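You operate a simulated robot arm through the tools that you are given. There is no shell and no other tool.

Carry out the task below with a simulated two-armed robot. There is one attempt and no reset: what you move stays moved.

TASK
Earth-test the white monitor and tag it by the result.
Fine: plug it into the safety analyser, clip the earth lead on its stud, press EARTH; tags are in the tag rack.

The check looks at the end state, three seconds after you hand in, the way a careful person would. Anything else that was tipped, shoved, dropped, spilled or broken makes it a failure.

THE ROBOT
Two 7-joint arms with fingered hands on one trunk that stands fixed in place. Base frame: the origin is at the foot of the trunk, x ahead of it, y to its left, z up. Units: m, degrees, N and s.
The left shoulder is at [0.073, 0.155, 1.159], the right one opposite. With the tool pointing down near the work surface each hand reaches from about 0.12 to 0.86 m from the base axis, measured 20 degrees to its own side. Payload 4 kg a hand.
The TCP of each hand is the grasp point between the finger pads, 0.03 m short of the fingertips. In the tool frame z runs along the fingers and y along their closing line. The gripper opens to 0.104 m; its body begins 0.035 m behind the TCP. The gripper is a hand of 3 fingers: y runs from the thumb to the fingers, the wrist lies at [-0.015, -0.104, -0.178] in the tool frame, and closing takes about 1.5 s.
Orientation is that of the tool frame in the base frame, as a unit quaternion [x, y, z, w]. With the fingers straight down and the wrist toward the robot, the tool's x, y and z point along [0, 1, 0], [1, 0, 0] and [0, 0, -1] of the base frame.

THE INTERFACE
- The arms move only by the tool step_arm. It takes "left_targets", "right_targets" or both (then of equal length, played together; a hand with none holds still); each is a list of rows, each a list of 7 numbers: the shift along the tool's x, y, z in m, then the turn, a rotation vector about the tool's x, y, z in degrees, then the closure, from 0 (fully open) to 1 (shut). In form: [[tx, ty, tz, rx, ry, rz, grip], ...]. A call has 1 to 20 rows; each row shifts and turns the commanded pose from where the row before left it, along the tool's axes as they then stand. Rows are played at 5 a second. More than 0.05 m and 8.6 degrees between two rows, or a gripper value outside its range, and nothing of the call is played. A pose out of reach is approached as far as the arm can. The call stops where the force on the tool passes 40 N (or 10 N more than at its start, if that is more) or the arm is blocked; 0.2 s more then pass. The fingers move at their own pace (about 0.153 m/s each) and stop on an object; they squeeze with about 21 N. The grip force told is the motor's: it shows also when the fingers shut on nothing. Time passes only in rows, and 0.2 s behind the last, so rows that do not move let the fingers close. The reply holds the time, the measured pose of the TCP, the force on the tool along the base axes, the opening and the grip force, in the units named above and with some noise, with the torque about the TCP (base axes, N m) and any sound that the robot's microphone picked up.
- Cameras (640 x 400 px; columns grow to the right, rows downward): "scene" is now at [0.131, -0.0012, 1.3875]; the picture's right is [-0.04, -1.00, 0.00], its down [-0.63, 0.02, -0.78] and it looks along [0.78, -0.03, -0.63] (base axes); focal length 364 px, centre (320, 200). "left" rides on the left gripper at [-0.064, -0.094, -0.117] in its tool frame; the picture's right is [-0.72, -0.33, 0.61], its down [0.64, -0.65, 0.40] and it looks along [0.27, 0.68, 0.68] (tool axes); focal length 238 px, centre (320, 200). "right" rides on the right gripper at [0.064, -0.094, -0.117] in its tool frame; the picture's right is [-0.72, 0.33, -0.61], its down [-0.64, -0.65, 0.40] and it looks along [-0.27, 0.68, 0.68] (tool axes); focal length 238 px, centre (320, 200). There is no depth. A picture from a camera that has moved, and an enlarged one, comes with that camera's place and axes in the base frame and with its lens. The place of the scene camera against the robot may be out by one fixed shift of up to 0.012 m in any direction.
- capture(camera): a new picture of that camera. No time passes.
- lift_body(by): slides the trunk up (or, below 0, down) by that many m; the arms and the scene camera ride with it, the base frame stays. It gives what a move gives, with no picture.
- grasp_type(shape, hand): the hand has 3 fingers and takes this shape, open, in about a second: jaw (thumb against the fingers, like two jaws); tri (thumb and two fingers); tip (a fingertip pinch); poke (one finger out to press); point (the index stretched); flat (the hand flat); cup (the hand cupped); fist (a fist). The gripper value then closes the fingers along that shape, each until it touches; the sizes above hold for jaw. It gives what a move gives, with no picture.
- turn_head(pan, tilt): turns the head with the scene camera to pan (to the left, within 86 degrees either way) and tilt (down, from -29 to 69), counted from straight ahead of the robot. It gives what a move gives.
- close_up(camera, box): a new picture of the part [left, top, right, bottom] of that camera's present view, enlarged. No time passes.
- close_job(): hands the job in; it is judged then, once.

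Nothing tells you positions but the pictures and the camera data. Unless the task says otherwise, let go and move clear before handing in.

The tools are called after "Emit:" by a JSON object that holds its "method" and its "body". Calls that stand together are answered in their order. step_arm: Moves the arms, as the interface text tells. Its arguments: {"type":"object","properties":{"left_targets":{"type":"array"},"right_targets":{"type":"array"}},"required":[]} The other tools are called the same way: lift_body (by) moves the trunk up or down; grasp_type (shape, hand) gives the hand a shape; turn_head (pan, tilt) turns the head that bears the scene camera; capture (camera) takes a picture; close_up (camera, box) takes an enlarged picture of a part of a camera's view; close_job () hands the job in.

At the start:

```text
time_s: 0.0
left_eef_pos: [0.5496, 0.2677, 1.1074]
left_orientation: [0.707, 0.707, -0.002, -0.001]
left_force: [1.5, 0.7, -0.2]
left_ft_torque: [0.02, 0.01, -0.01]
left_grip_width: 0.1036
left_grasp_force: 0.0
left_shape: jaw
right_eef_pos: [0.5052, -0.1458, 1.0934]
right_orientation: [0.707, 0.707, -0.001, -0.001]
right_force: [0.2, 0.2, 0.8]
right_ft_torque: [0.01, -0.02, -0.04]
right_grip_width: 0.1035
right_grasp_force: 0.0
right_shape: jaw
trunk travel left (down, up): [-0.575, 0.365]
head pan, tilt (commanded): [-2.2, 38.8]
```

scene: 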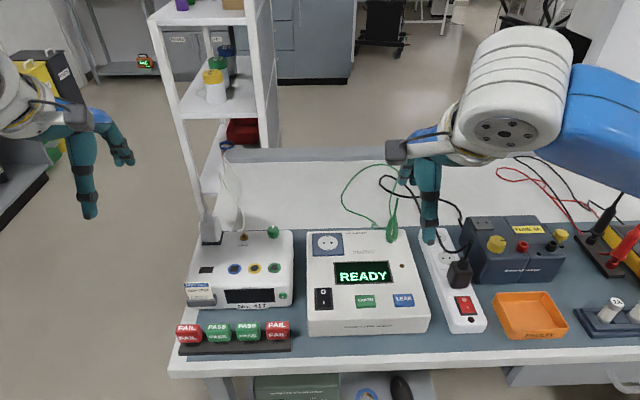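
right: 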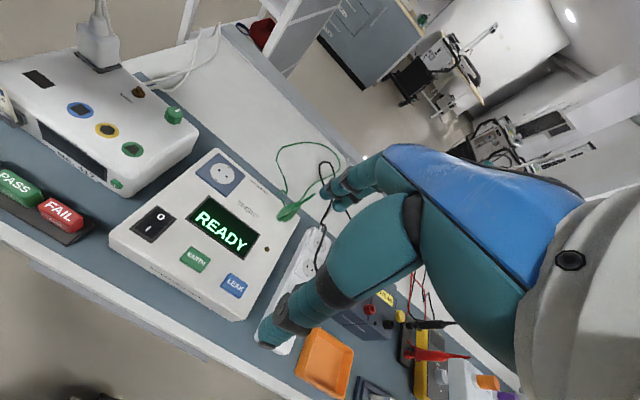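
left: 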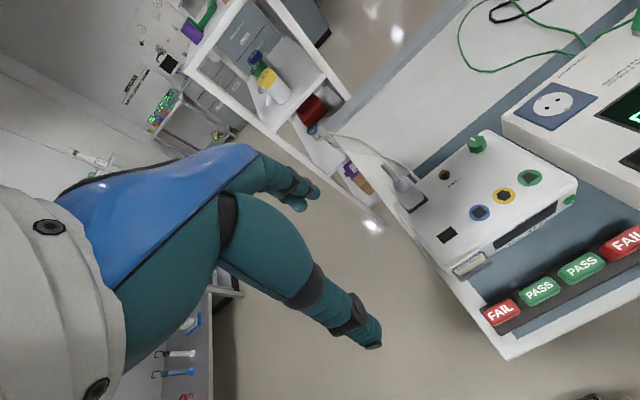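

I see a white monitor on the left with its plug standing on its back-left corner, the analyser (READY) in the middle, a tag rack in front of the monitor, and a green earth clip at the analyser. I'll look closer at each of these before moving.

Emit:
{"method": "close_up", "body": {"camera": "scene", "box": [160, 190, 320, 290]}}

Emit:
{"method": "close_up", "body": {"camera": "scene", "box": [290, 210, 450, 340]}}

Emit:
{"method": "close_up", "body": {"camera": "scene", "box": [160, 280, 320, 370]}}

Emit:
{"method": "close_up", "body": {"camera": "scene", "box": [330, 150, 490, 260]}}

Emit:
{"method": "close_up", "body": {"camera": "left", "box": [320, 100, 640, 340]}}

Emit:
{"method": "close_up", "body": {"camera": "right", "box": [0, 0, 340, 340]}}

```text
4.00 times, centred on (240, 240) of scene
camera zoom: at [0.131, -0.0012, 1.3875], right [-0.04, -1.0, 0.0], down [-0.63, 0.02, -0.78], along [0.78, -0.03, -0.63], focal length 1454 px, centre (640, 40)
```

zoom: 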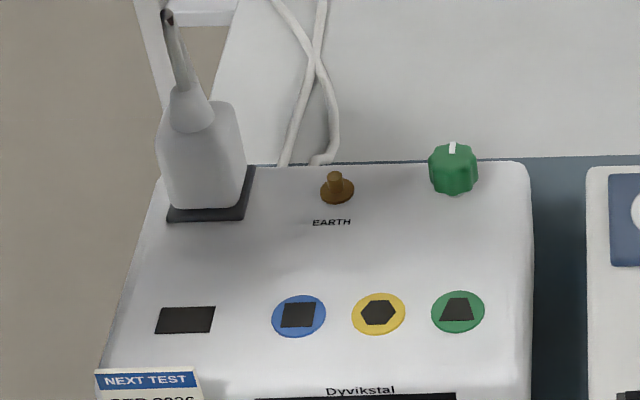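

```text
3.08 times, centred on (370, 275) of scene
camera zoom: at [0.131, -0.0012, 1.3875], right [-0.04, -1.0, 0.0], down [-0.63, 0.02, -0.78], along [0.78, -0.03, -0.63], focal length 1118 px, centre (166, -31)
```

zoom: 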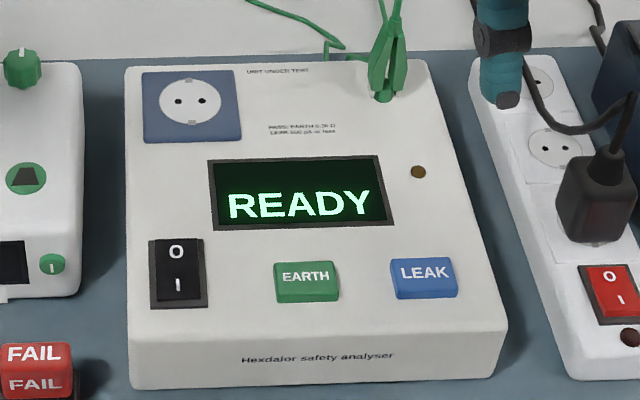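

```text
4.00 times, centred on (240, 325) of scene
camera zoom: at [0.131, -0.0012, 1.3875], right [-0.04, -1.0, 0.0], down [-0.63, 0.02, -0.78], along [0.78, -0.03, -0.63], focal length 1454 px, centre (640, -300)
```

zoom: 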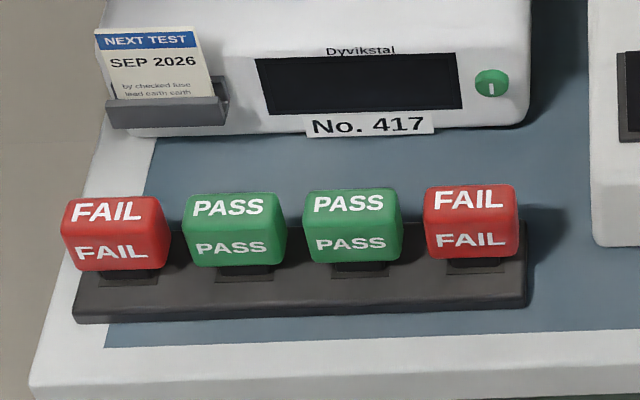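

```text
3.64 times, centred on (410, 205) of scene
camera zoom: at [0.131, -0.0012, 1.3875], right [-0.04, -1.0, 0.0], down [-0.63, 0.02, -0.78], along [0.78, -0.03, -0.63], focal length 1322 px, centre (-7, 182)
```

zoom: 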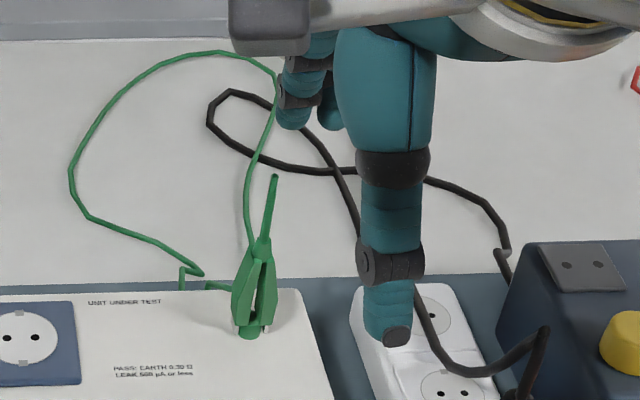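

```text
1.67 times, centred on (480, 220) of left
camera zoom: at [0.457, 0.2056, 1.2238], right [-0.33, -0.72, -0.61], down [-0.65, 0.64, -0.4], along [0.68, 0.27, -0.68], focal length 397 px, centre (53, 167)
```

zoom: 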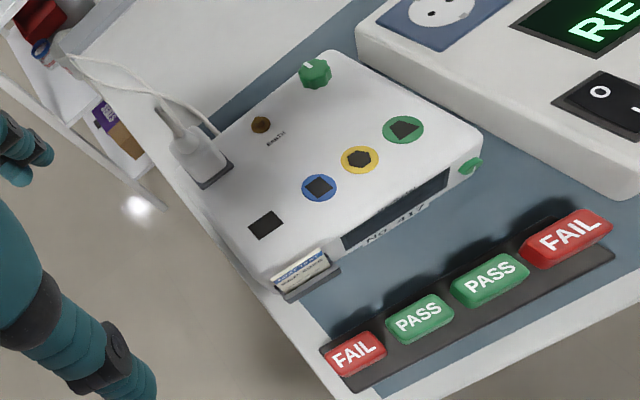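

```text
1.18 times, centred on (170, 170) of right
camera zoom: at [0.4092, -0.0814, 1.2105], right [0.33, -0.72, 0.61], down [-0.65, -0.64, -0.4], along [0.68, -0.27, -0.68], focal length 280 px, centre (496, 235)
```

zoom: 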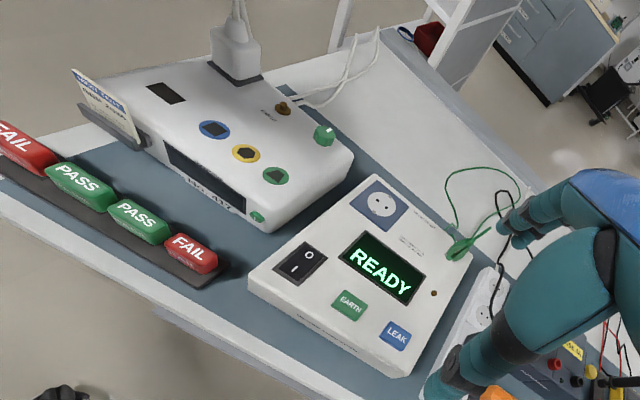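

The monitor has a card holder, a dark rectangular slot on top at front-left, and an EARTH stud. I'll zoom in on the card, the slot, the plug and the tags.

Emit:
{"method": "close_up", "body": {"camera": "scene", "box": [180, 275, 230, 310]}}

Emit:
{"method": "close_up", "body": {"camera": "scene", "box": [190, 200, 250, 250]}}

Emit:
{"method": "close_up", "body": {"camera": "scene", "box": [235, 220, 295, 255]}}

Emit:
{"method": "close_up", "body": {"camera": "scene", "box": [300, 225, 360, 265]}}

Emit:
{"method": "close_up", "body": {"camera": "scene", "box": [360, 180, 420, 250]}}

Emit:
{"method": "close_up", "body": {"camera": "left", "box": [430, 220, 520, 340]}}

Emit:
{"method": "close_up", "body": {"camera": "left", "box": [380, 130, 500, 220]}}

```text
11.43 times, centred on (205, 292) of scene
camera zoom: at [0.131, -0.0012, 1.3875], right [-0.04, -1.0, 0.0], down [-0.63, 0.02, -0.78], along [0.78, -0.03, -0.63], focal length 4154 px, centre (1634, -857)
```

zoom: 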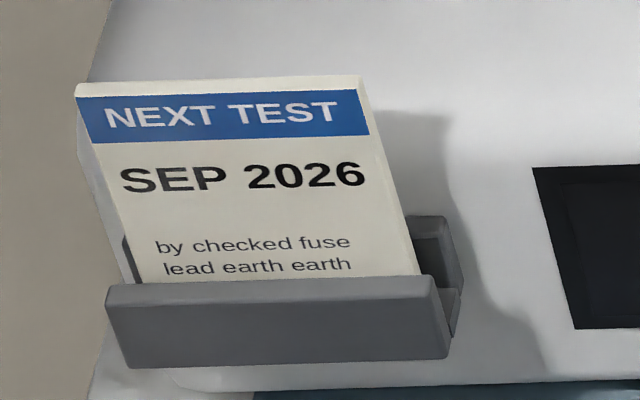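

```text
8.00 times, centred on (220, 225) of scene
camera zoom: at [0.131, -0.0012, 1.3875], right [-0.04, -1.0, 0.0], down [-0.63, 0.02, -0.78], along [0.78, -0.03, -0.63], focal length 2908 px, centre (1120, 0)
```

zoom: 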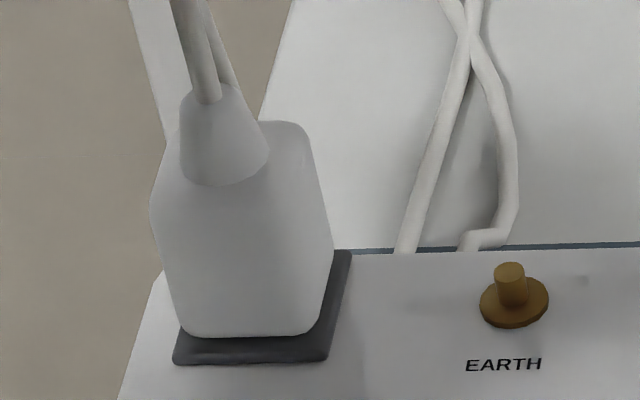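

```text
10.67 times, centred on (265, 238) of scene
camera zoom: at [0.131, -0.0012, 1.3875], right [-0.04, -1.0, 0.0], down [-0.63, 0.02, -0.78], along [0.78, -0.03, -0.63], focal length 3877 px, centre (907, -200)
```

zoom: 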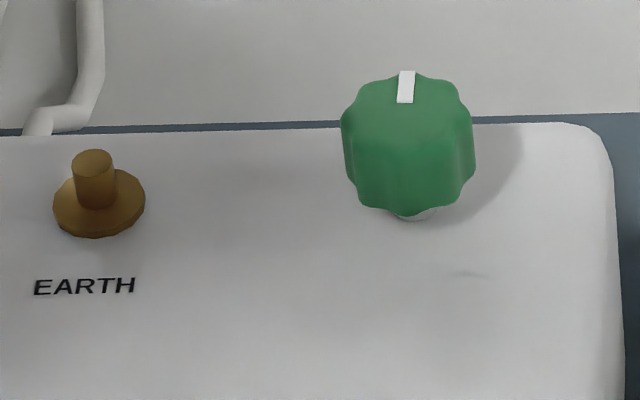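

```text
10.00 times, centred on (330, 245) of scene
camera zoom: at [0.131, -0.0012, 1.3875], right [-0.04, -1.0, 0.0], down [-0.63, 0.02, -0.78], along [0.78, -0.03, -0.63], focal length 3635 px, centre (220, -250)
```

zoom: 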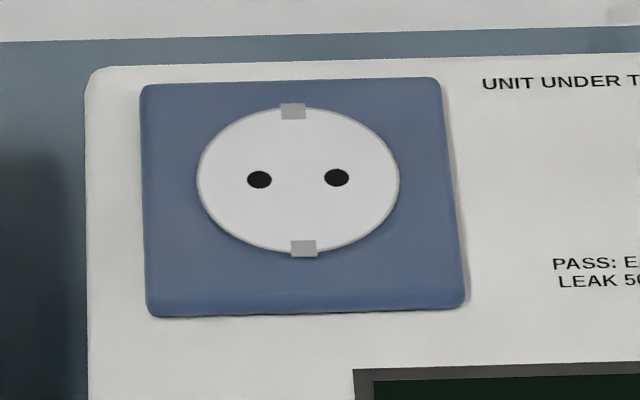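

```text
5.71 times, centred on (390, 215) of scene
camera zoom: at [0.131, -0.0012, 1.3875], right [-0.04, -1.0, 0.0], down [-0.63, 0.02, -0.78], along [0.78, -0.03, -0.63], focal length 2077 px, centre (-80, 114)
```

zoom: 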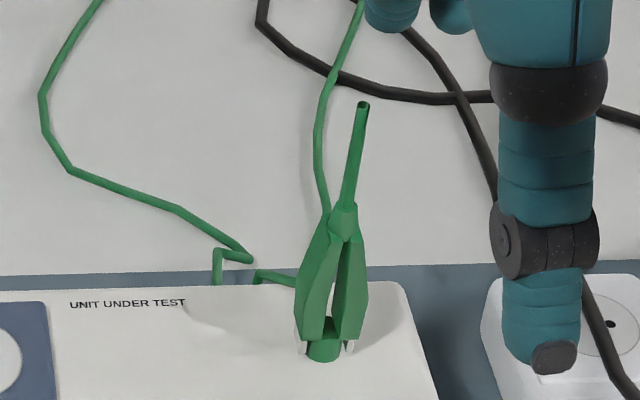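

```text
3.33 times, centred on (475, 280) of left
camera zoom: at [0.457, 0.2056, 1.2238], right [-0.33, -0.72, -0.61], down [-0.65, 0.64, -0.4], along [0.68, 0.27, -0.68], focal length 794 px, centre (-197, -67)
```

zoom: 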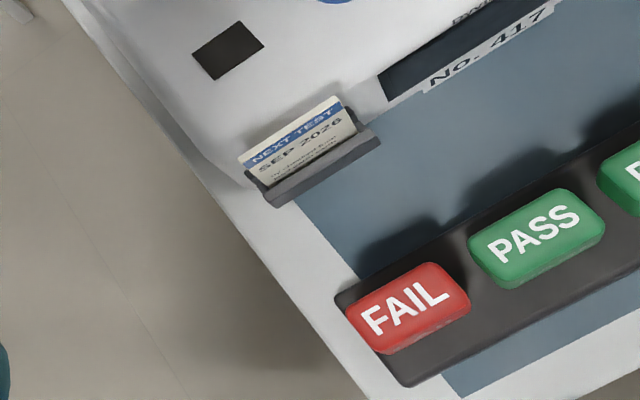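

```text
4.44 times, centred on (440, 175) of left
camera zoom: at [0.457, 0.2056, 1.2238], right [-0.33, -0.72, -0.61], down [-0.65, 0.64, -0.4], along [0.68, 0.27, -0.68], focal length 1059 px, centre (-213, 311)
```

zoom: 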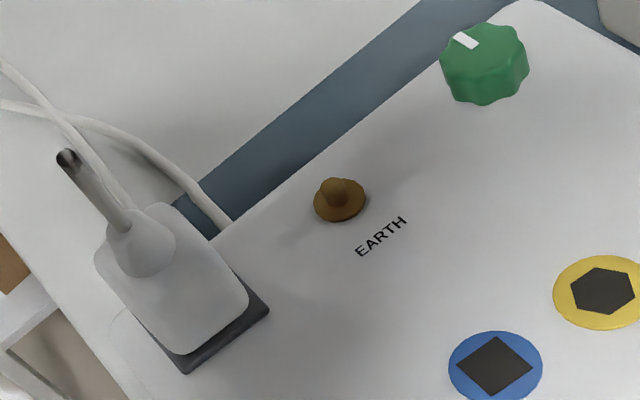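

The monitor's EARTH stud comes out near (0.68, 0.14, 0.85), its plug is parked near (0.68, 0.20), the analyser socket is near (0.67, -0.04) and the clip near (0.665, -0.17). I'll bring both hands lower for closer wrist-camera views.

Emit:
{"method": "step_arm", "body": {"left_targets": [[-0.0225, 0, 0.0325, 0, 0, 0, 0], [-0.0225, 0, 0.0325, 0, 0, 0, 0], [-0.0225, 0, 0.0325, 0, 0, 0, 0], [-0.0225, 0, 0.0325, 0, 0, 0, 0]], "right_targets": [[0, 0.0075, 0.029, 0, 0, 0, 0], [0, 0.0075, 0.029, 0, 0, 0, 0], [0, 0.0075, 0.029, 0, 0, 0, 0], [0, 0.0075, 0.029, 0, 0, 0, 0]]}}

Emit:
{"method": "capture", "body": {"camera": "left"}}

Emit:
{"method": "capture", "body": {"camera": "right"}}

Emit:
{"method": "capture", "body": {"camera": "scene"}}

```text
time_s: 1.0
left_eef_pos: [0.5501, 0.1778, 0.9768]
left_orientation: [0.706, 0.708, 0.0, 0.0]
left_force: [1.0, 0.2, 0.1]
left_ft_torque: [0.0, 0.01, 0.02]
left_grip_width: 0.1037
left_grasp_force: 0.1
left_shape: jaw
right_eef_pos: [0.5337, -0.1479, 0.9758]
right_orientation: [0.707, 0.707, 0.001, 0.001]
right_force: [0.3, -0.5, -0.2]
right_ft_torque: [-0.01, 0.03, -0.01]
right_grip_width: 0.1037
right_grasp_force: 0.0
right_shape: jaw
trunk travel left (down, up): [-0.575, 0.365]
head pan, tilt (commanded): [-2.2, 38.8]
```

```text
taken
camera left: at [0.457, 0.1146, 1.0937], right [-0.33, -0.72, -0.61], down [-0.65, 0.64, -0.4], along [0.68, 0.27, -0.68], focal length 238 px, centre (320, 200)
```

left: 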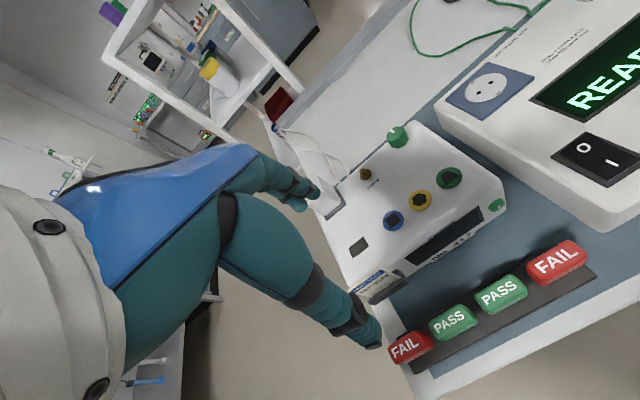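

```text
taken
camera right: at [0.438, -0.0832, 1.0935], right [0.33, -0.72, 0.61], down [-0.65, -0.64, -0.4], along [0.68, -0.27, -0.68], focal length 238 px, centre (320, 200)
```

right: 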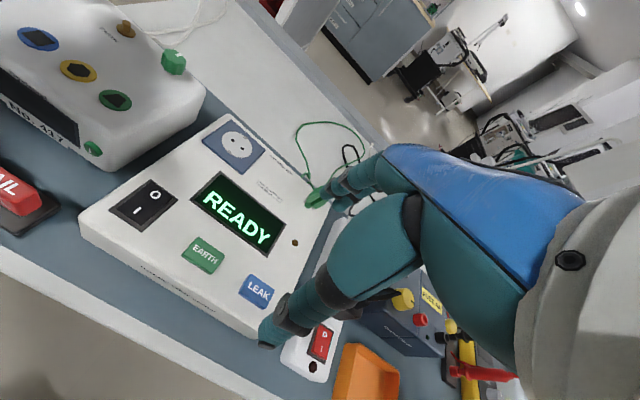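

```text
taken
camera scene: at [0.1324, -0.0027, 1.3874], right [-0.04, -1.0, 0.0], down [-0.63, 0.02, -0.78], along [0.78, -0.03, -0.63], focal length 364 px, centre (320, 200)
```

scene: 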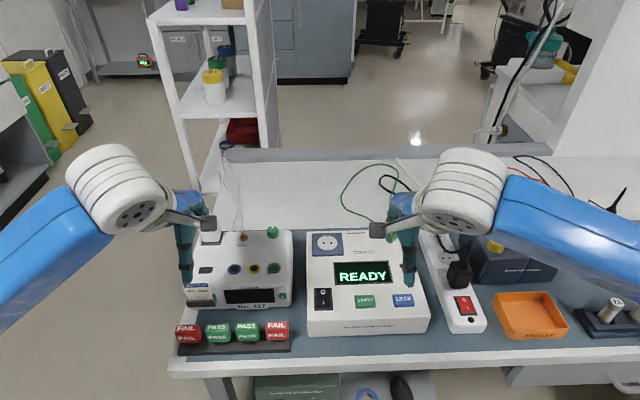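

The hand blocks the middle of its own wrist view, but the monitor and analyser are well seen in the right half of the left view. I'll zoom into these to measure.

Emit:
{"method": "close_up", "body": {"camera": "left", "box": [300, 110, 460, 210]}}

Emit:
{"method": "close_up", "body": {"camera": "left", "box": [330, 200, 490, 300]}}

Emit:
{"method": "close_up", "body": {"camera": "left", "box": [380, 230, 600, 370]}}

Emit:
{"method": "close_up", "body": {"camera": "left", "box": [420, 40, 580, 140]}}

Emit:
{"method": "close_up", "body": {"camera": "right", "box": [200, 100, 360, 220]}}

Emit:
{"method": "close_up", "body": {"camera": "scene", "box": [180, 140, 300, 250]}}

```text
4.00 times, centred on (380, 160) of left
camera zoom: at [0.457, 0.1146, 1.0937], right [-0.33, -0.72, -0.61], down [-0.65, 0.64, -0.4], along [0.68, 0.27, -0.68], focal length 953 px, centre (80, 360)
```

zoom: 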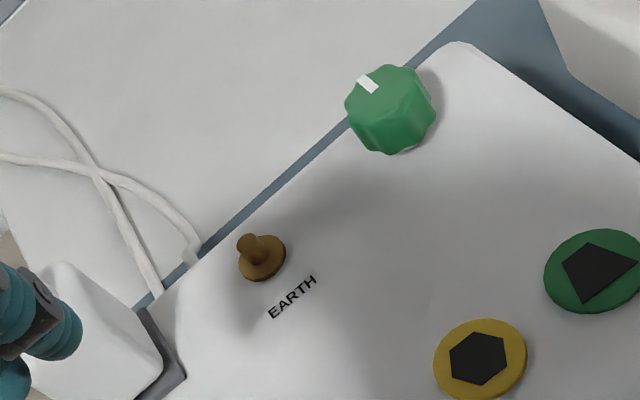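

```text
4.00 times, centred on (410, 250) of left
camera zoom: at [0.457, 0.1146, 1.0937], right [-0.33, -0.72, -0.61], down [-0.65, 0.64, -0.4], along [0.68, 0.27, -0.68], focal length 953 px, centre (-40, 0)
```

zoom: 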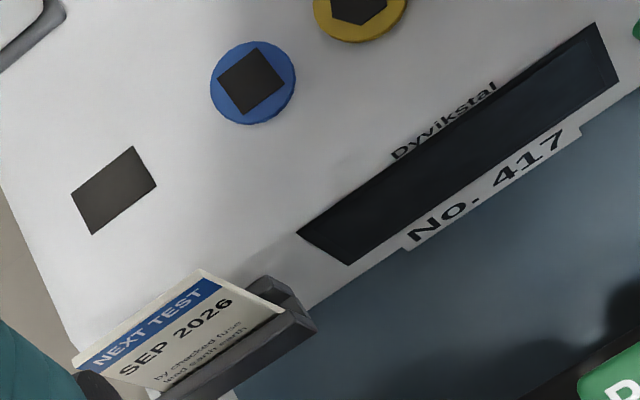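

```text
2.86 times, centred on (490, 300) of left
camera zoom: at [0.457, 0.1146, 1.0937], right [-0.33, -0.72, -0.61], down [-0.65, 0.64, -0.4], along [0.68, 0.27, -0.68], focal length 681 px, centre (-166, -86)
```

zoom: 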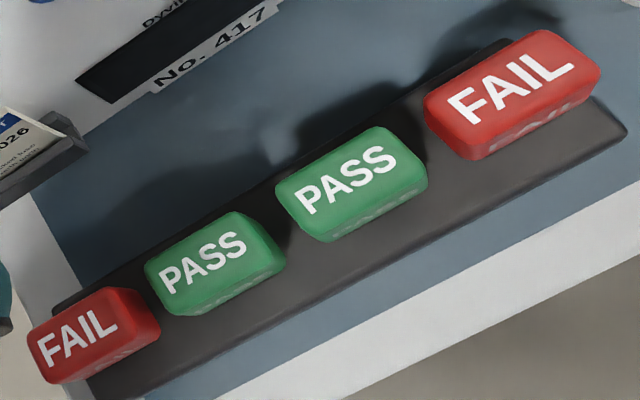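

```text
4.00 times, centred on (500, 90) of left
camera zoom: at [0.457, 0.1146, 1.0937], right [-0.33, -0.72, -0.61], down [-0.65, 0.64, -0.4], along [0.68, 0.27, -0.68], focal length 953 px, centre (-400, 640)
```

zoom: 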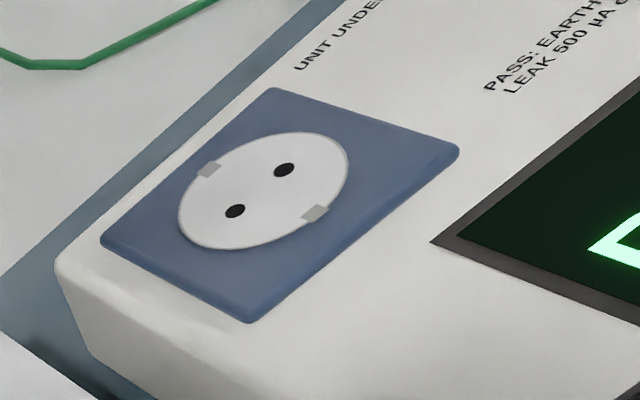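

```text
3.33 times, centred on (280, 160) of right
camera zoom: at [0.438, -0.0832, 1.0935], right [0.33, -0.72, 0.61], down [-0.65, -0.64, -0.4], along [0.68, -0.27, -0.68], focal length 794 px, centre (453, 333)
```

zoom: 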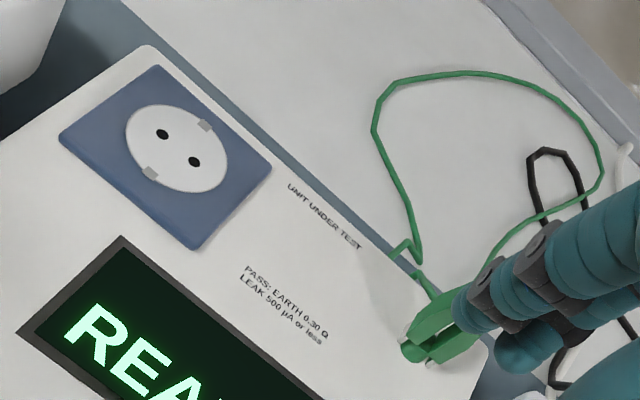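

```text
3.64 times, centred on (240, 195) of scene
camera zoom: at [0.1324, -0.0027, 1.3874], right [-0.04, -1.0, 0.0], down [-0.63, 0.02, -0.78], along [0.78, -0.03, -0.63], focal length 1322 px, centre (611, 218)
```

zoom: 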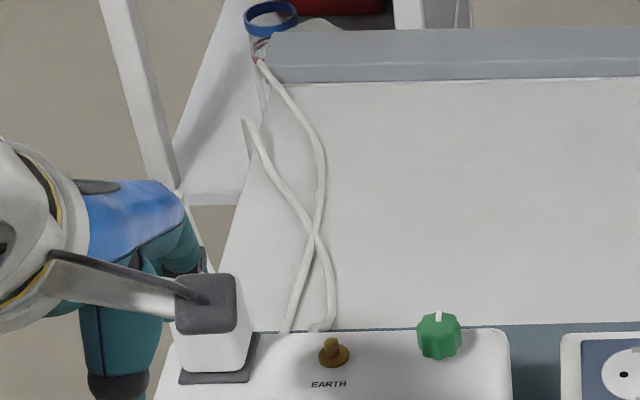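

Both readings agree with the scene camera within about 2 mm: stud near (0.688, 0.136, 0.84), socket near (0.676, -0.040, 0.829). The plug is tall with a stub on top, so I need to see how the cord runs from it; I'll move the left hand back and up out of the view.

Emit:
{"method": "step_arm", "body": {"left_targets": [[0.04, -0.01, -0.025, 0, 0, 0, 0], [0.04, -0.01, -0.025, 0, 0, 0, 0], [0.04, -0.02, -0.02, 0, 0, 0, 0], [0.03, -0.04, 0, 0, 0, 0, 0], [0.0, -0.04, 0, 0, 0, 0, 0]]}}

Emit:
{"method": "close_up", "body": {"camera": "scene", "box": [180, 130, 290, 250]}}

Emit:
{"method": "close_up", "body": {"camera": "scene", "box": [190, 185, 240, 250]}}

Emit:
{"method": "capture", "body": {"camera": "left"}}

```text
time_s: 2.2
left_eef_pos: [0.4296, 0.3259, 1.0497]
left_orientation: [0.708, 0.707, -0.001, 0.001]
left_force: [0.8, 0.0, -0.1]
left_ft_torque: [0.03, -0.05, 0.01]
left_grip_width: 0.1037
left_grasp_force: 0.1
left_shape: jaw
right_eef_pos: [0.5318, -0.1449, 0.9764]
right_orientation: [0.707, 0.708, 0.0, 0.001]
right_force: [0.7, 0.0, -0.3]
right_ft_torque: [-0.02, -0.01, 0.01]
right_grip_width: 0.1037
right_grasp_force: 0.1
right_shape: jaw
trunk travel left (down, up): [-0.575, 0.365]
head pan, tilt (commanded): [-2.2, 38.8]
```

```text
3.33 times, centred on (235, 190) of scene
camera zoom: at [0.1286, -0.0004, 1.3878], right [-0.04, -1.0, 0.0], down [-0.63, 0.02, -0.78], along [0.78, -0.03, -0.63], focal length 1212 px, centre (603, 233)
```

zoom: 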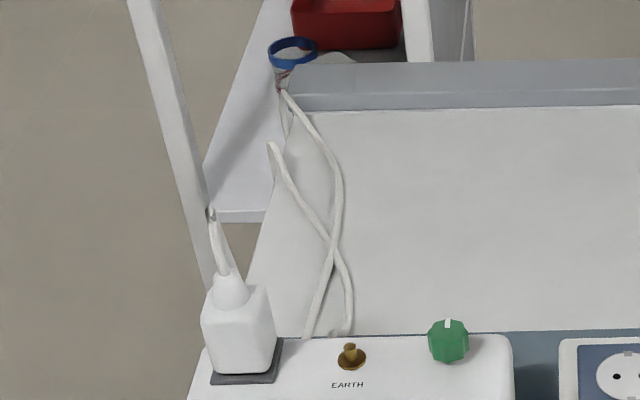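

```text
6.15 times, centred on (215, 218) of scene
camera zoom: at [0.1286, -0.0004, 1.3878], right [-0.04, -1.0, 0.0], down [-0.63, 0.02, -0.78], along [0.78, -0.03, -0.63], focal length 2237 px, centre (966, 92)
```

zoom: 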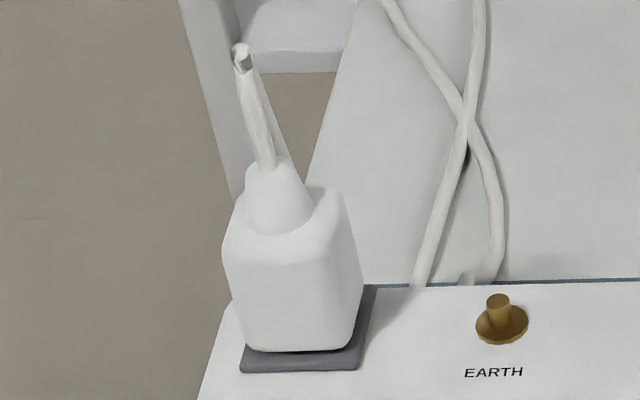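

```text
taken
camera left: at [0.3357, 0.2634, 1.1661], right [-0.33, -0.72, -0.61], down [-0.65, 0.64, -0.41], along [0.68, 0.27, -0.68], focal length 238 px, centre (320, 200)
```

left: 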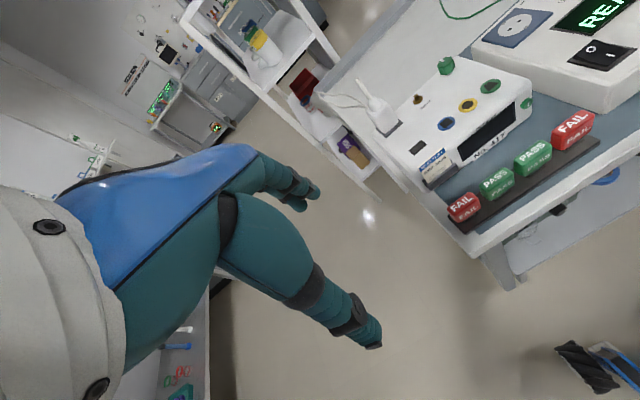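

The cord leaves the plug's top, bends over and runs down behind, so I'll grip the plug from the front with a tilted hand, closing sideways. First I'll slide the right hand left so its camera sees the plug, stud and slot from a second angle.

Emit:
{"method": "step_arm", "body": {"right_targets": [[0.0, -0.005, -0.03, 0, 0, 0, 0], [0.04, -0.005, -0.02, 0, 0, 0, 0], [0.04, -0.005, -0.01, 0, 0, 0, 0], [0.04, -0.005, -0.01, 0, 0, 0, 0], [0.04, -0.005, -0.005, 0, 0, 0, 0], [0.04, -0.005, 0, 0, 0, 0, 0], [0.025, 0, 0, 0, 0, 0, 0]]}}

Emit:
{"method": "capture", "body": {"camera": "right"}}

Emit:
{"method": "close_up", "body": {"camera": "right", "box": [200, 80, 320, 160]}}

Emit:
{"method": "close_up", "body": {"camera": "right", "box": [100, 100, 260, 220]}}

Emit:
{"method": "close_up", "body": {"camera": "right", "box": [40, 180, 240, 330]}}

```text
time_s: 3.8
left_eef_pos: [0.4297, 0.3283, 1.0475]
left_orientation: [0.707, 0.707, 0.0, 0.001]
left_force: [0.5, 0.4, 0.6]
left_ft_torque: [0.01, 0.02, 0.01]
left_grip_width: 0.1036
left_grasp_force: 0.1
left_shape: jaw
right_eef_pos: [0.5007, 0.0865, 1.055]
right_orientation: [0.707, 0.707, -0.001, 0.001]
right_force: [-0.5, 0.6, 0.3]
right_ft_torque: [-0.01, -0.01, 0.01]
right_grip_width: 0.1038
right_grasp_force: 0.0
right_shape: jaw
trunk travel left (down, up): [-0.575, 0.365]
head pan, tilt (commanded): [-2.2, 38.8]
```

```text
taken
camera right: at [0.4049, 0.1501, 1.1714], right [0.33, -0.72, 0.62], down [-0.65, -0.64, -0.4], along [0.68, -0.27, -0.68], focal length 238 px, centre (320, 200)
```

right: 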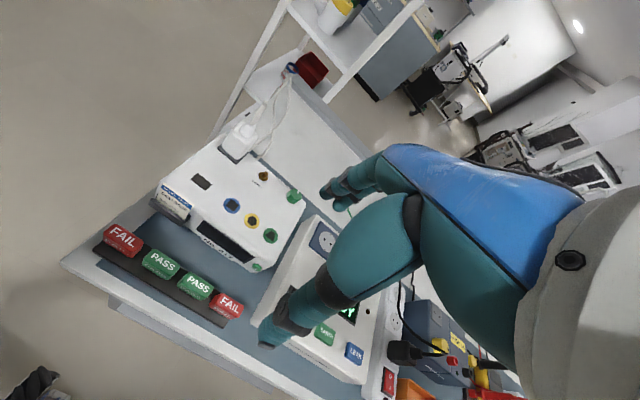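

```text
5.00 times, centred on (260, 120) of right
camera zoom: at [0.4049, 0.1501, 1.1714], right [0.33, -0.72, 0.62], down [-0.65, -0.64, -0.4], along [0.68, -0.27, -0.68], focal length 1192 px, centre (620, 600)
```

zoom: 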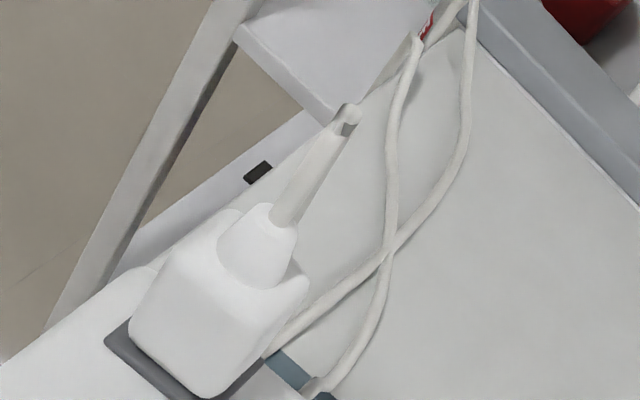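

```text
3.33 times, centred on (180, 160) of right
camera zoom: at [0.4049, 0.1501, 1.1714], right [0.33, -0.72, 0.62], down [-0.65, -0.64, -0.4], along [0.68, -0.27, -0.68], focal length 794 px, centre (787, 333)
```

zoom: 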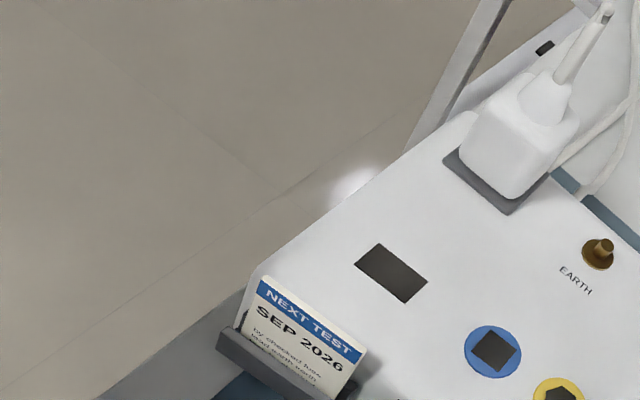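

```text
2.67 times, centred on (140, 255) of right
camera zoom: at [0.4049, 0.1501, 1.1714], right [0.33, -0.72, 0.62], down [-0.65, -0.64, -0.4], along [0.68, -0.27, -0.68], focal length 636 px, centre (800, 53)
```

zoom: 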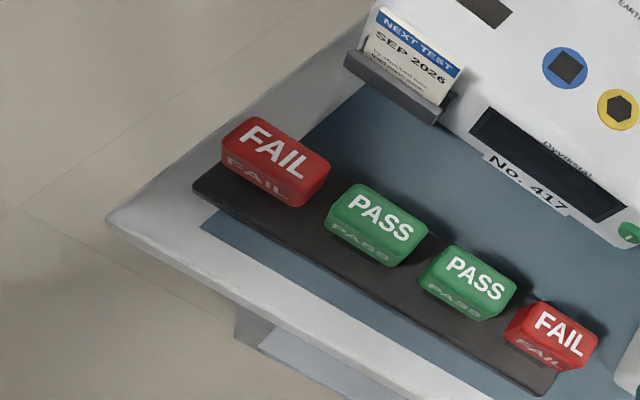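

The plug base centre is about (0.685, 0.2015), with its body between z ≈ 0.845 and 0.895 and its axes square to the base frame. The slot on the monitor is at about (0.603, 0.198), roughly 25 x 16 mm. I'll send the right hand back to its own side and yaw the left hand 90° for a sideways-closing grasp.

Emit:
{"method": "step_arm", "body": {"left_targets": [[0, 0, 0, 0, 0, 8.2, 0], [0, 0, 0, 0, 0, 8.2, 0], [0, 0, 0, 0, 0, 8.2, 0], [0, 0, 0, 0, 0, 8.2, 0], [0, 0, 0, 0, 0, 8.2, 0], [0, 0, 0, 0, 0, 8.2, 0], [0, 0, 0, 0, 0, 8.2, 0], [0, 0, 0, 0, 0, 8.2, 0], [0, 0, 0, 0, 0, 8.2, 0], [0, 0, 0, 0, 0, 8.2, 0], [0, 0, 0, 0, 0, 8.0, 0]], "right_targets": [[-0.03, -0.004, 0, 0, 0, 0, 0], [-0.03, -0.004, 0, 0, 0, 0, 0], [-0.03, -0.004, 0, 0, 0, 0, 0], [-0.03, -0.004, 0, 0, 0, 0, 0], [-0.03, -0.004, 0, 0, 0, 0, 0], [-0.03, -0.004, 0, 0, 0, 0, 0], [-0.03, -0.004, 0, 0, 0, 0, 0], [-0.03, -0.004, 0, 0, 0, 0, 0], [-0.03, -0.004, 0, 0, 0, 0, 0], [-0.03, -0.004, 0, 0, 0, 0, 0], [-0.03, -0.004, 0, 0, 0, 0, 0]]}}

Emit:
{"method": "capture", "body": {"camera": "scene"}}

Emit:
{"method": "capture", "body": {"camera": "left"}}

```text
time_s: 6.2
left_eef_pos: [0.4286, 0.3271, 1.0484]
left_orientation: [1.0, -0.001, 0.0, 0.0]
left_force: [0.4, -0.3, 0.2]
left_ft_torque: [-0.01, -0.03, 0.03]
left_grip_width: 0.1038
left_grasp_force: 0.0
left_shape: jaw
right_eef_pos: [0.4576, -0.2514, 1.0539]
right_orientation: [0.707, 0.708, 0.001, 0.0]
right_force: [0.2, -0.9, 0.7]
right_ft_torque: [-0.02, -0.02, -0.04]
right_grip_width: 0.1036
right_grasp_force: 0.1
right_shape: jaw
trunk travel left (down, up): [-0.575, 0.365]
head pan, tilt (commanded): [-2.2, 38.8]
```

```text
taken
camera scene: at [0.1297, -0.0029, 1.3876], right [-0.04, -1.0, 0.0], down [-0.63, 0.02, -0.78], along [0.78, -0.03, -0.63], focal length 364 px, centre (320, 200)
```

scene: 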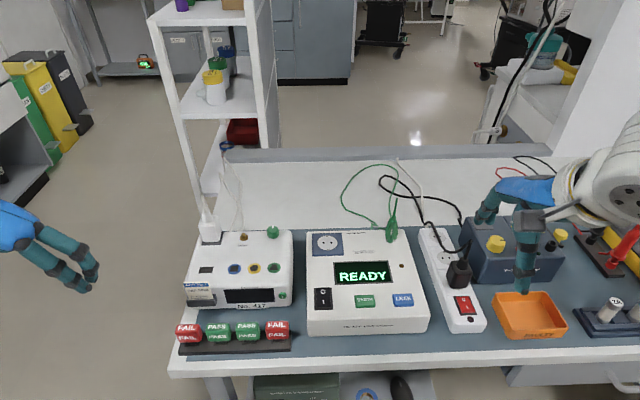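

```text
taken
camera left: at [0.365, 0.4222, 1.1651], right [-0.72, 0.33, -0.61], down [0.64, 0.65, -0.4], along [0.27, -0.68, -0.68], focal length 238 px, centre (320, 200)
```

left: 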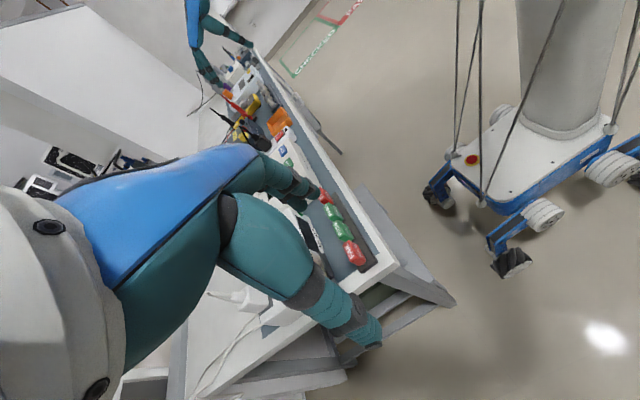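

The yaw worked. Next I pitch the hand to 40° below horizontal and move to a pre-grasp in front of and above the plug with a partly closed hand, then check.

Emit:
{"method": "step_arm", "body": {"left_targets": [[0, 0, 0, 0, 8.34, 0, 0.2], [0, 0, 0, 0, 8.34, 0, 0.3], [0, 0, 0, 0, 8.34, 0, 0.3], [0, 0, 0, 0, 8.34, 0, 0.3], [0, 0, 0, 0, 8.34, 0, 0.3], [0, 0, 0, 0, 8.3, 0, 0.3], [0.0092, 0.0252, 0.0352, 0, 0, 0, 0.3], [0.0092, 0.0252, 0.0352, 0, 0, 0, 0.3], [0.0092, 0.0252, 0.0352, 0, 0, 0, 0.3], [0.0092, 0.0252, 0.0352, 0, 0, 0, 0.3], [0.0092, 0.0252, 0.0352, 0, 0, 0, 0.3]]}}

Emit:
{"method": "capture", "body": {"camera": "left"}}

Emit:
{"method": "capture", "body": {"camera": "scene"}}

```text
time_s: 8.6
left_eef_pos: [0.5945, 0.1998, 0.9679]
left_orientation: [0.907, 0.001, 0.422, -0.001]
left_force: [0.4, 0.0, -0.3]
left_ft_torque: [0.03, -0.01, 0.01]
left_grip_width: 0.073
left_grasp_force: 0.0
left_shape: jaw
right_eef_pos: [0.46, -0.2505, 1.0528]
right_orientation: [0.707, 0.707, 0.0, -0.001]
right_force: [-0.3, -0.1, 0.1]
right_ft_torque: [0.0, 0.01, -0.01]
right_grip_width: 0.1037
right_grasp_force: 0.1
right_shape: jaw
trunk travel left (down, up): [-0.575, 0.365]
head pan, tilt (commanded): [-2.2, 38.8]
```

```text
taken
camera left: at [0.4651, 0.2951, 0.9941], right [0.01, 0.33, -0.94], down [0.72, 0.65, 0.23], along [0.69, -0.68, -0.23], focal length 238 px, centre (320, 200)
```

left: 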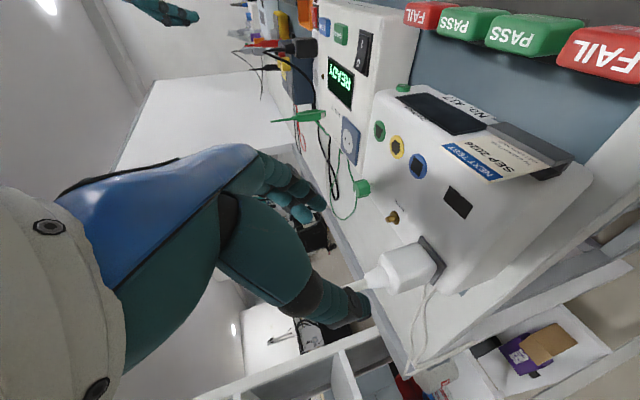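

```text
taken
camera scene: at [0.1323, -0.0031, 1.3873], right [-0.04, -1.0, 0.0], down [-0.63, 0.02, -0.78], along [0.78, -0.03, -0.63], focal length 364 px, centre (320, 200)
```

scene: 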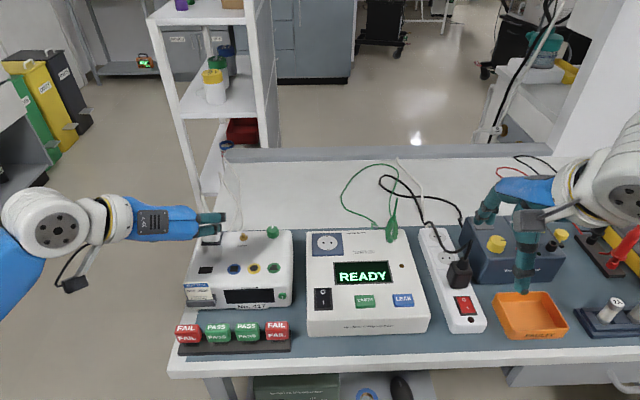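

The hand is at pre-grasp, with the plug, stud and socket visible in the left view. I'll zoom in on the plug and the fingers.

Emit:
{"method": "close_up", "body": {"camera": "left", "box": [310, 200, 470, 340]}}

Emit:
{"method": "close_up", "body": {"camera": "scene", "box": [160, 180, 280, 260]}}

```text
2.86 times, centred on (390, 270) of left
camera zoom: at [0.4651, 0.2951, 0.9941], right [0.01, 0.33, -0.94], down [0.72, 0.65, 0.23], along [0.69, -0.68, -0.23], focal length 681 px, centre (120, 0)
```

zoom: 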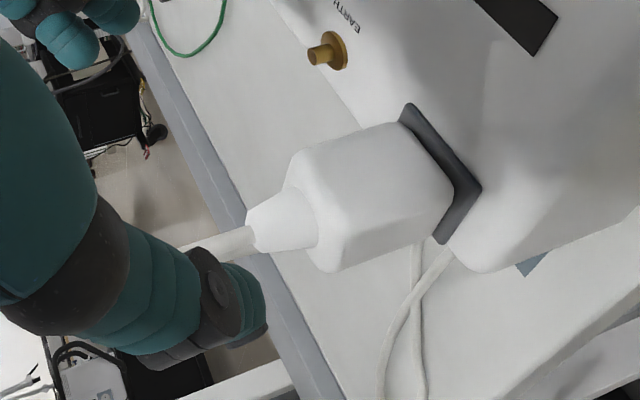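

```text
5.00 times, centred on (220, 220) of scene
camera zoom: at [0.1323, -0.0031, 1.3873], right [-0.04, -1.0, 0.0], down [-0.63, 0.02, -0.78], along [0.78, -0.03, -0.63], focal length 1818 px, centre (820, 100)
```

zoom: 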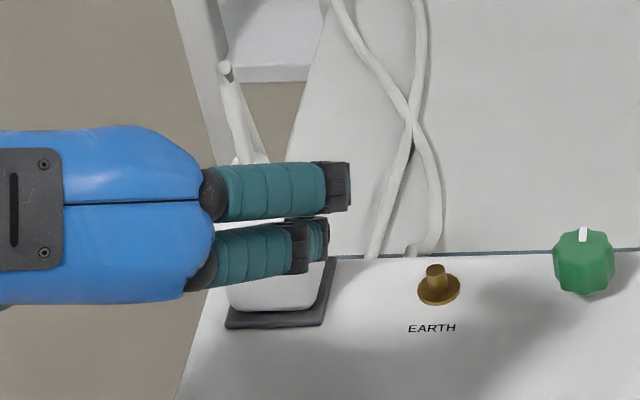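

The fingers are only about 4 cm wide across the tool's x axis, so there is room beside the plug's stub. I'll advance along the tool axis most of the way and check.

Emit:
{"method": "step_arm", "body": {"left_targets": [[-0.001, -0.0006, 0.03, 0, 0, 0, 0.3], [-0.001, -0.0006, 0.03, 0, 0, 0, 0.3], [-0.001, -0.0005, 0.025, 0, 0, 0, 0.3]]}}

Emit:
{"method": "close_up", "body": {"camera": "left", "box": [240, 140, 480, 340]}}

Emit:
{"method": "close_up", "body": {"camera": "scene", "box": [160, 180, 280, 260]}}

```text
time_s: 9.4
left_eef_pos: [0.6569, 0.202, 0.91]
left_orientation: [0.906, 0.001, 0.423, 0.0]
left_force: [0.1, 0.0, 0.3]
left_ft_torque: [0.01, 0.03, 0.01]
left_grip_width: 0.073
left_grasp_force: 0.0
left_shape: jaw
right_eef_pos: [0.4573, -0.2507, 1.0539]
right_orientation: [0.707, 0.707, 0.0, 0.0]
right_force: [0.1, 0.4, 0.3]
right_ft_torque: [-0.01, -0.02, 0.02]
right_grip_width: 0.1037
right_grasp_force: 0.1
right_shape: jaw
trunk travel left (down, up): [-0.575, 0.365]
head pan, tilt (commanded): [-2.2, 38.8]
```

```text
2.00 times, centred on (360, 240) of left
camera zoom: at [0.5265, 0.2972, 0.9375], right [0.01, 0.33, -0.95], down [0.72, 0.65, 0.23], along [0.69, -0.68, -0.23], focal length 477 px, centre (240, 120)
```

zoom: 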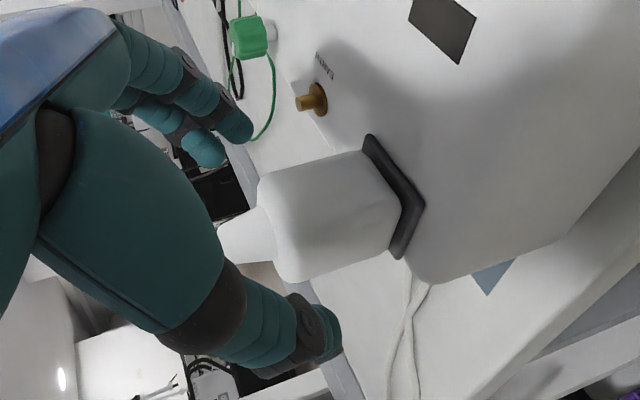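

```text
5.00 times, centred on (220, 220) of scene
camera zoom: at [0.131, -0.0024, 1.3875], right [-0.04, -1.0, 0.0], down [-0.63, 0.02, -0.78], along [0.78, -0.03, -0.63], focal length 1818 px, centre (820, 100)
```

zoom: 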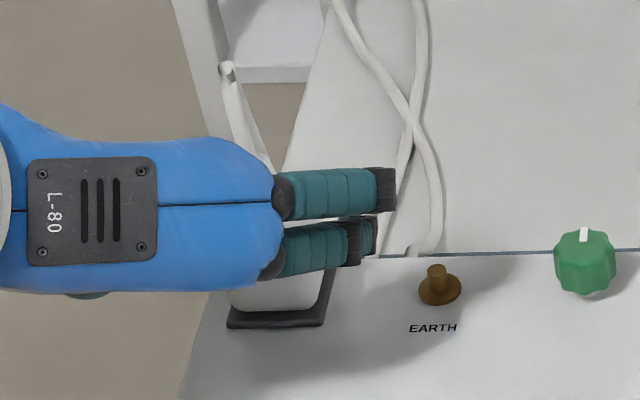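

The plug sits between the thumb and the fingers, aligned. I'll advance the last 3 cm and close on the body.

Emit:
{"method": "step_arm", "body": {"left_targets": [[0, 0, 0.015, 0, 0, 0, 0.3], [0, 0, 0.015, 0, 0, 0, 0.3], [0, 0, 0, 0, 0, 0, 0.3]]}}

Emit:
{"method": "close_up", "body": {"camera": "left", "box": [240, 140, 480, 340]}}

Emit:
{"method": "close_up", "body": {"camera": "scene", "box": [160, 180, 280, 260]}}

```text
time_s: 10.2
left_eef_pos: [0.677, 0.2028, 0.894]
left_orientation: [0.906, 0.001, 0.423, 0.001]
left_force: [-0.5, 0.7, -0.4]
left_ft_torque: [0.02, -0.01, -0.02]
left_grip_width: 0.073
left_grasp_force: 0.0
left_shape: jaw
right_eef_pos: [0.4572, -0.2511, 1.0532]
right_orientation: [0.707, 0.708, 0.0, 0.0]
right_force: [0.0, 0.5, -0.2]
right_ft_torque: [0.0, -0.01, -0.03]
right_grip_width: 0.104
right_grasp_force: 0.0
right_shape: jaw
trunk travel left (down, up): [-0.575, 0.365]
head pan, tilt (commanded): [-2.2, 38.8]
```

```text
2.00 times, centred on (360, 240) of left
camera zoom: at [0.5474, 0.2981, 0.92], right [0.01, 0.33, -0.95], down [0.72, 0.65, 0.23], along [0.69, -0.68, -0.23], focal length 477 px, centre (240, 120)
```

zoom: 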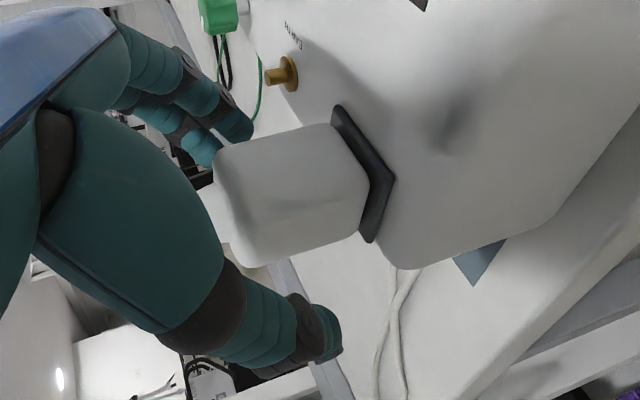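

```text
5.00 times, centred on (220, 220) of scene
camera zoom: at [0.1302, -0.002, 1.3876], right [-0.04, -1.0, 0.0], down [-0.63, 0.02, -0.78], along [0.78, -0.03, -0.63], focal length 1818 px, centre (820, 100)
```

zoom: 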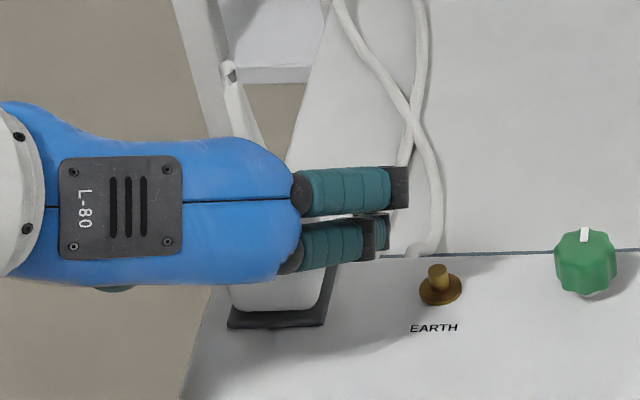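

The TCP is a little high on the body (z 0.894, with the body top near 0.898). I'll go down about 1 cm and then close.

Emit:
{"method": "step_arm", "body": {"left_targets": [[-0.0058, 0.001, 0.0087, 0, 0, 0, 0.3], [0, 0, 0, 0, 0, 0, 0.3]]}}

Emit:
{"method": "step_arm", "body": {"left_targets": [[0, 0, 0, 0, 0, 0, 0.5], [0, 0, 0, 0, 0, 0, 0.7], [0, 0, 0, 0, 0, 0, 0.9], [0, 0, 0, 0, 0, 0, 0.9], [0, 0, 0, 0, 0, 0, 0.9], [0, 0, 0, 0, 0, 0, 0.9], [0, 0, 0, 0, 0, 0, 0.9], [0, 0, 0, 0, 0, 0, 0.9]]}}

Emit:
{"method": "close_up", "body": {"camera": "left", "box": [240, 140, 480, 340]}}

Emit:
{"method": "close_up", "body": {"camera": "scene", "box": [160, 180, 280, 260]}}

```text
time_s: 10.8
left_eef_pos: [0.6796, 0.2032, 0.8833]
left_orientation: [0.907, 0.0, 0.422, 0.0]
left_force: [0.4, 0.0, -0.7]
left_ft_torque: [-0.01, -0.02, 0.02]
left_grip_width: 0.0728
left_grasp_force: 0.1
left_shape: jaw
right_eef_pos: [0.4568, -0.2517, 1.0545]
right_orientation: [0.707, 0.707, 0.0, 0.0]
right_force: [-0.7, -0.2, 0.4]
right_ft_torque: [-0.02, 0.01, 0.03]
right_grip_width: 0.1035
right_grasp_force: 0.1
right_shape: jaw
trunk travel left (down, up): [-0.575, 0.365]
head pan, tilt (commanded): [-2.2, 38.8]
```

```text
time_s: 12.6
left_eef_pos: [0.6804, 0.2026, 0.8831]
left_orientation: [0.907, 0.0, 0.422, 0.0]
left_force: [0.5, -2.8, 0.0]
left_ft_torque: [-0.05, 0.03, -0.08]
left_grip_width: 0.0312
left_grasp_force: 21.2
left_shape: jaw
right_eef_pos: [0.4582, -0.2511, 1.054]
right_orientation: [0.707, 0.707, 0.0, 0.001]
right_force: [0.3, -0.2, -0.2]
right_ft_torque: [0.04, -0.01, -0.01]
right_grip_width: 0.1038
right_grasp_force: 0.1
right_shape: jaw
trunk travel left (down, up): [-0.575, 0.365]
head pan, tilt (commanded): [-2.2, 38.8]
```

```text
2.00 times, centred on (360, 240) of left
camera zoom: at [0.5504, 0.2974, 0.9089], right [0.01, 0.33, -0.95], down [0.72, 0.65, 0.23], along [0.69, -0.68, -0.23], focal length 477 px, centre (240, 120)
```

zoom: 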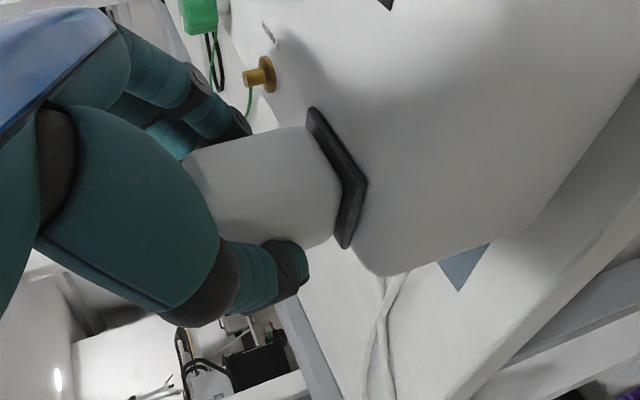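

```text
5.00 times, centred on (220, 220) of scene
camera zoom: at [0.1311, -0.0028, 1.3875], right [-0.04, -1.0, 0.0], down [-0.63, 0.02, -0.78], along [0.78, -0.03, -0.63], focal length 1818 px, centre (820, 100)
```

zoom: 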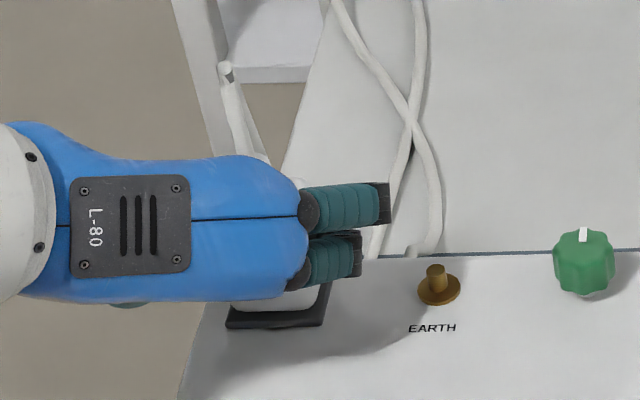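

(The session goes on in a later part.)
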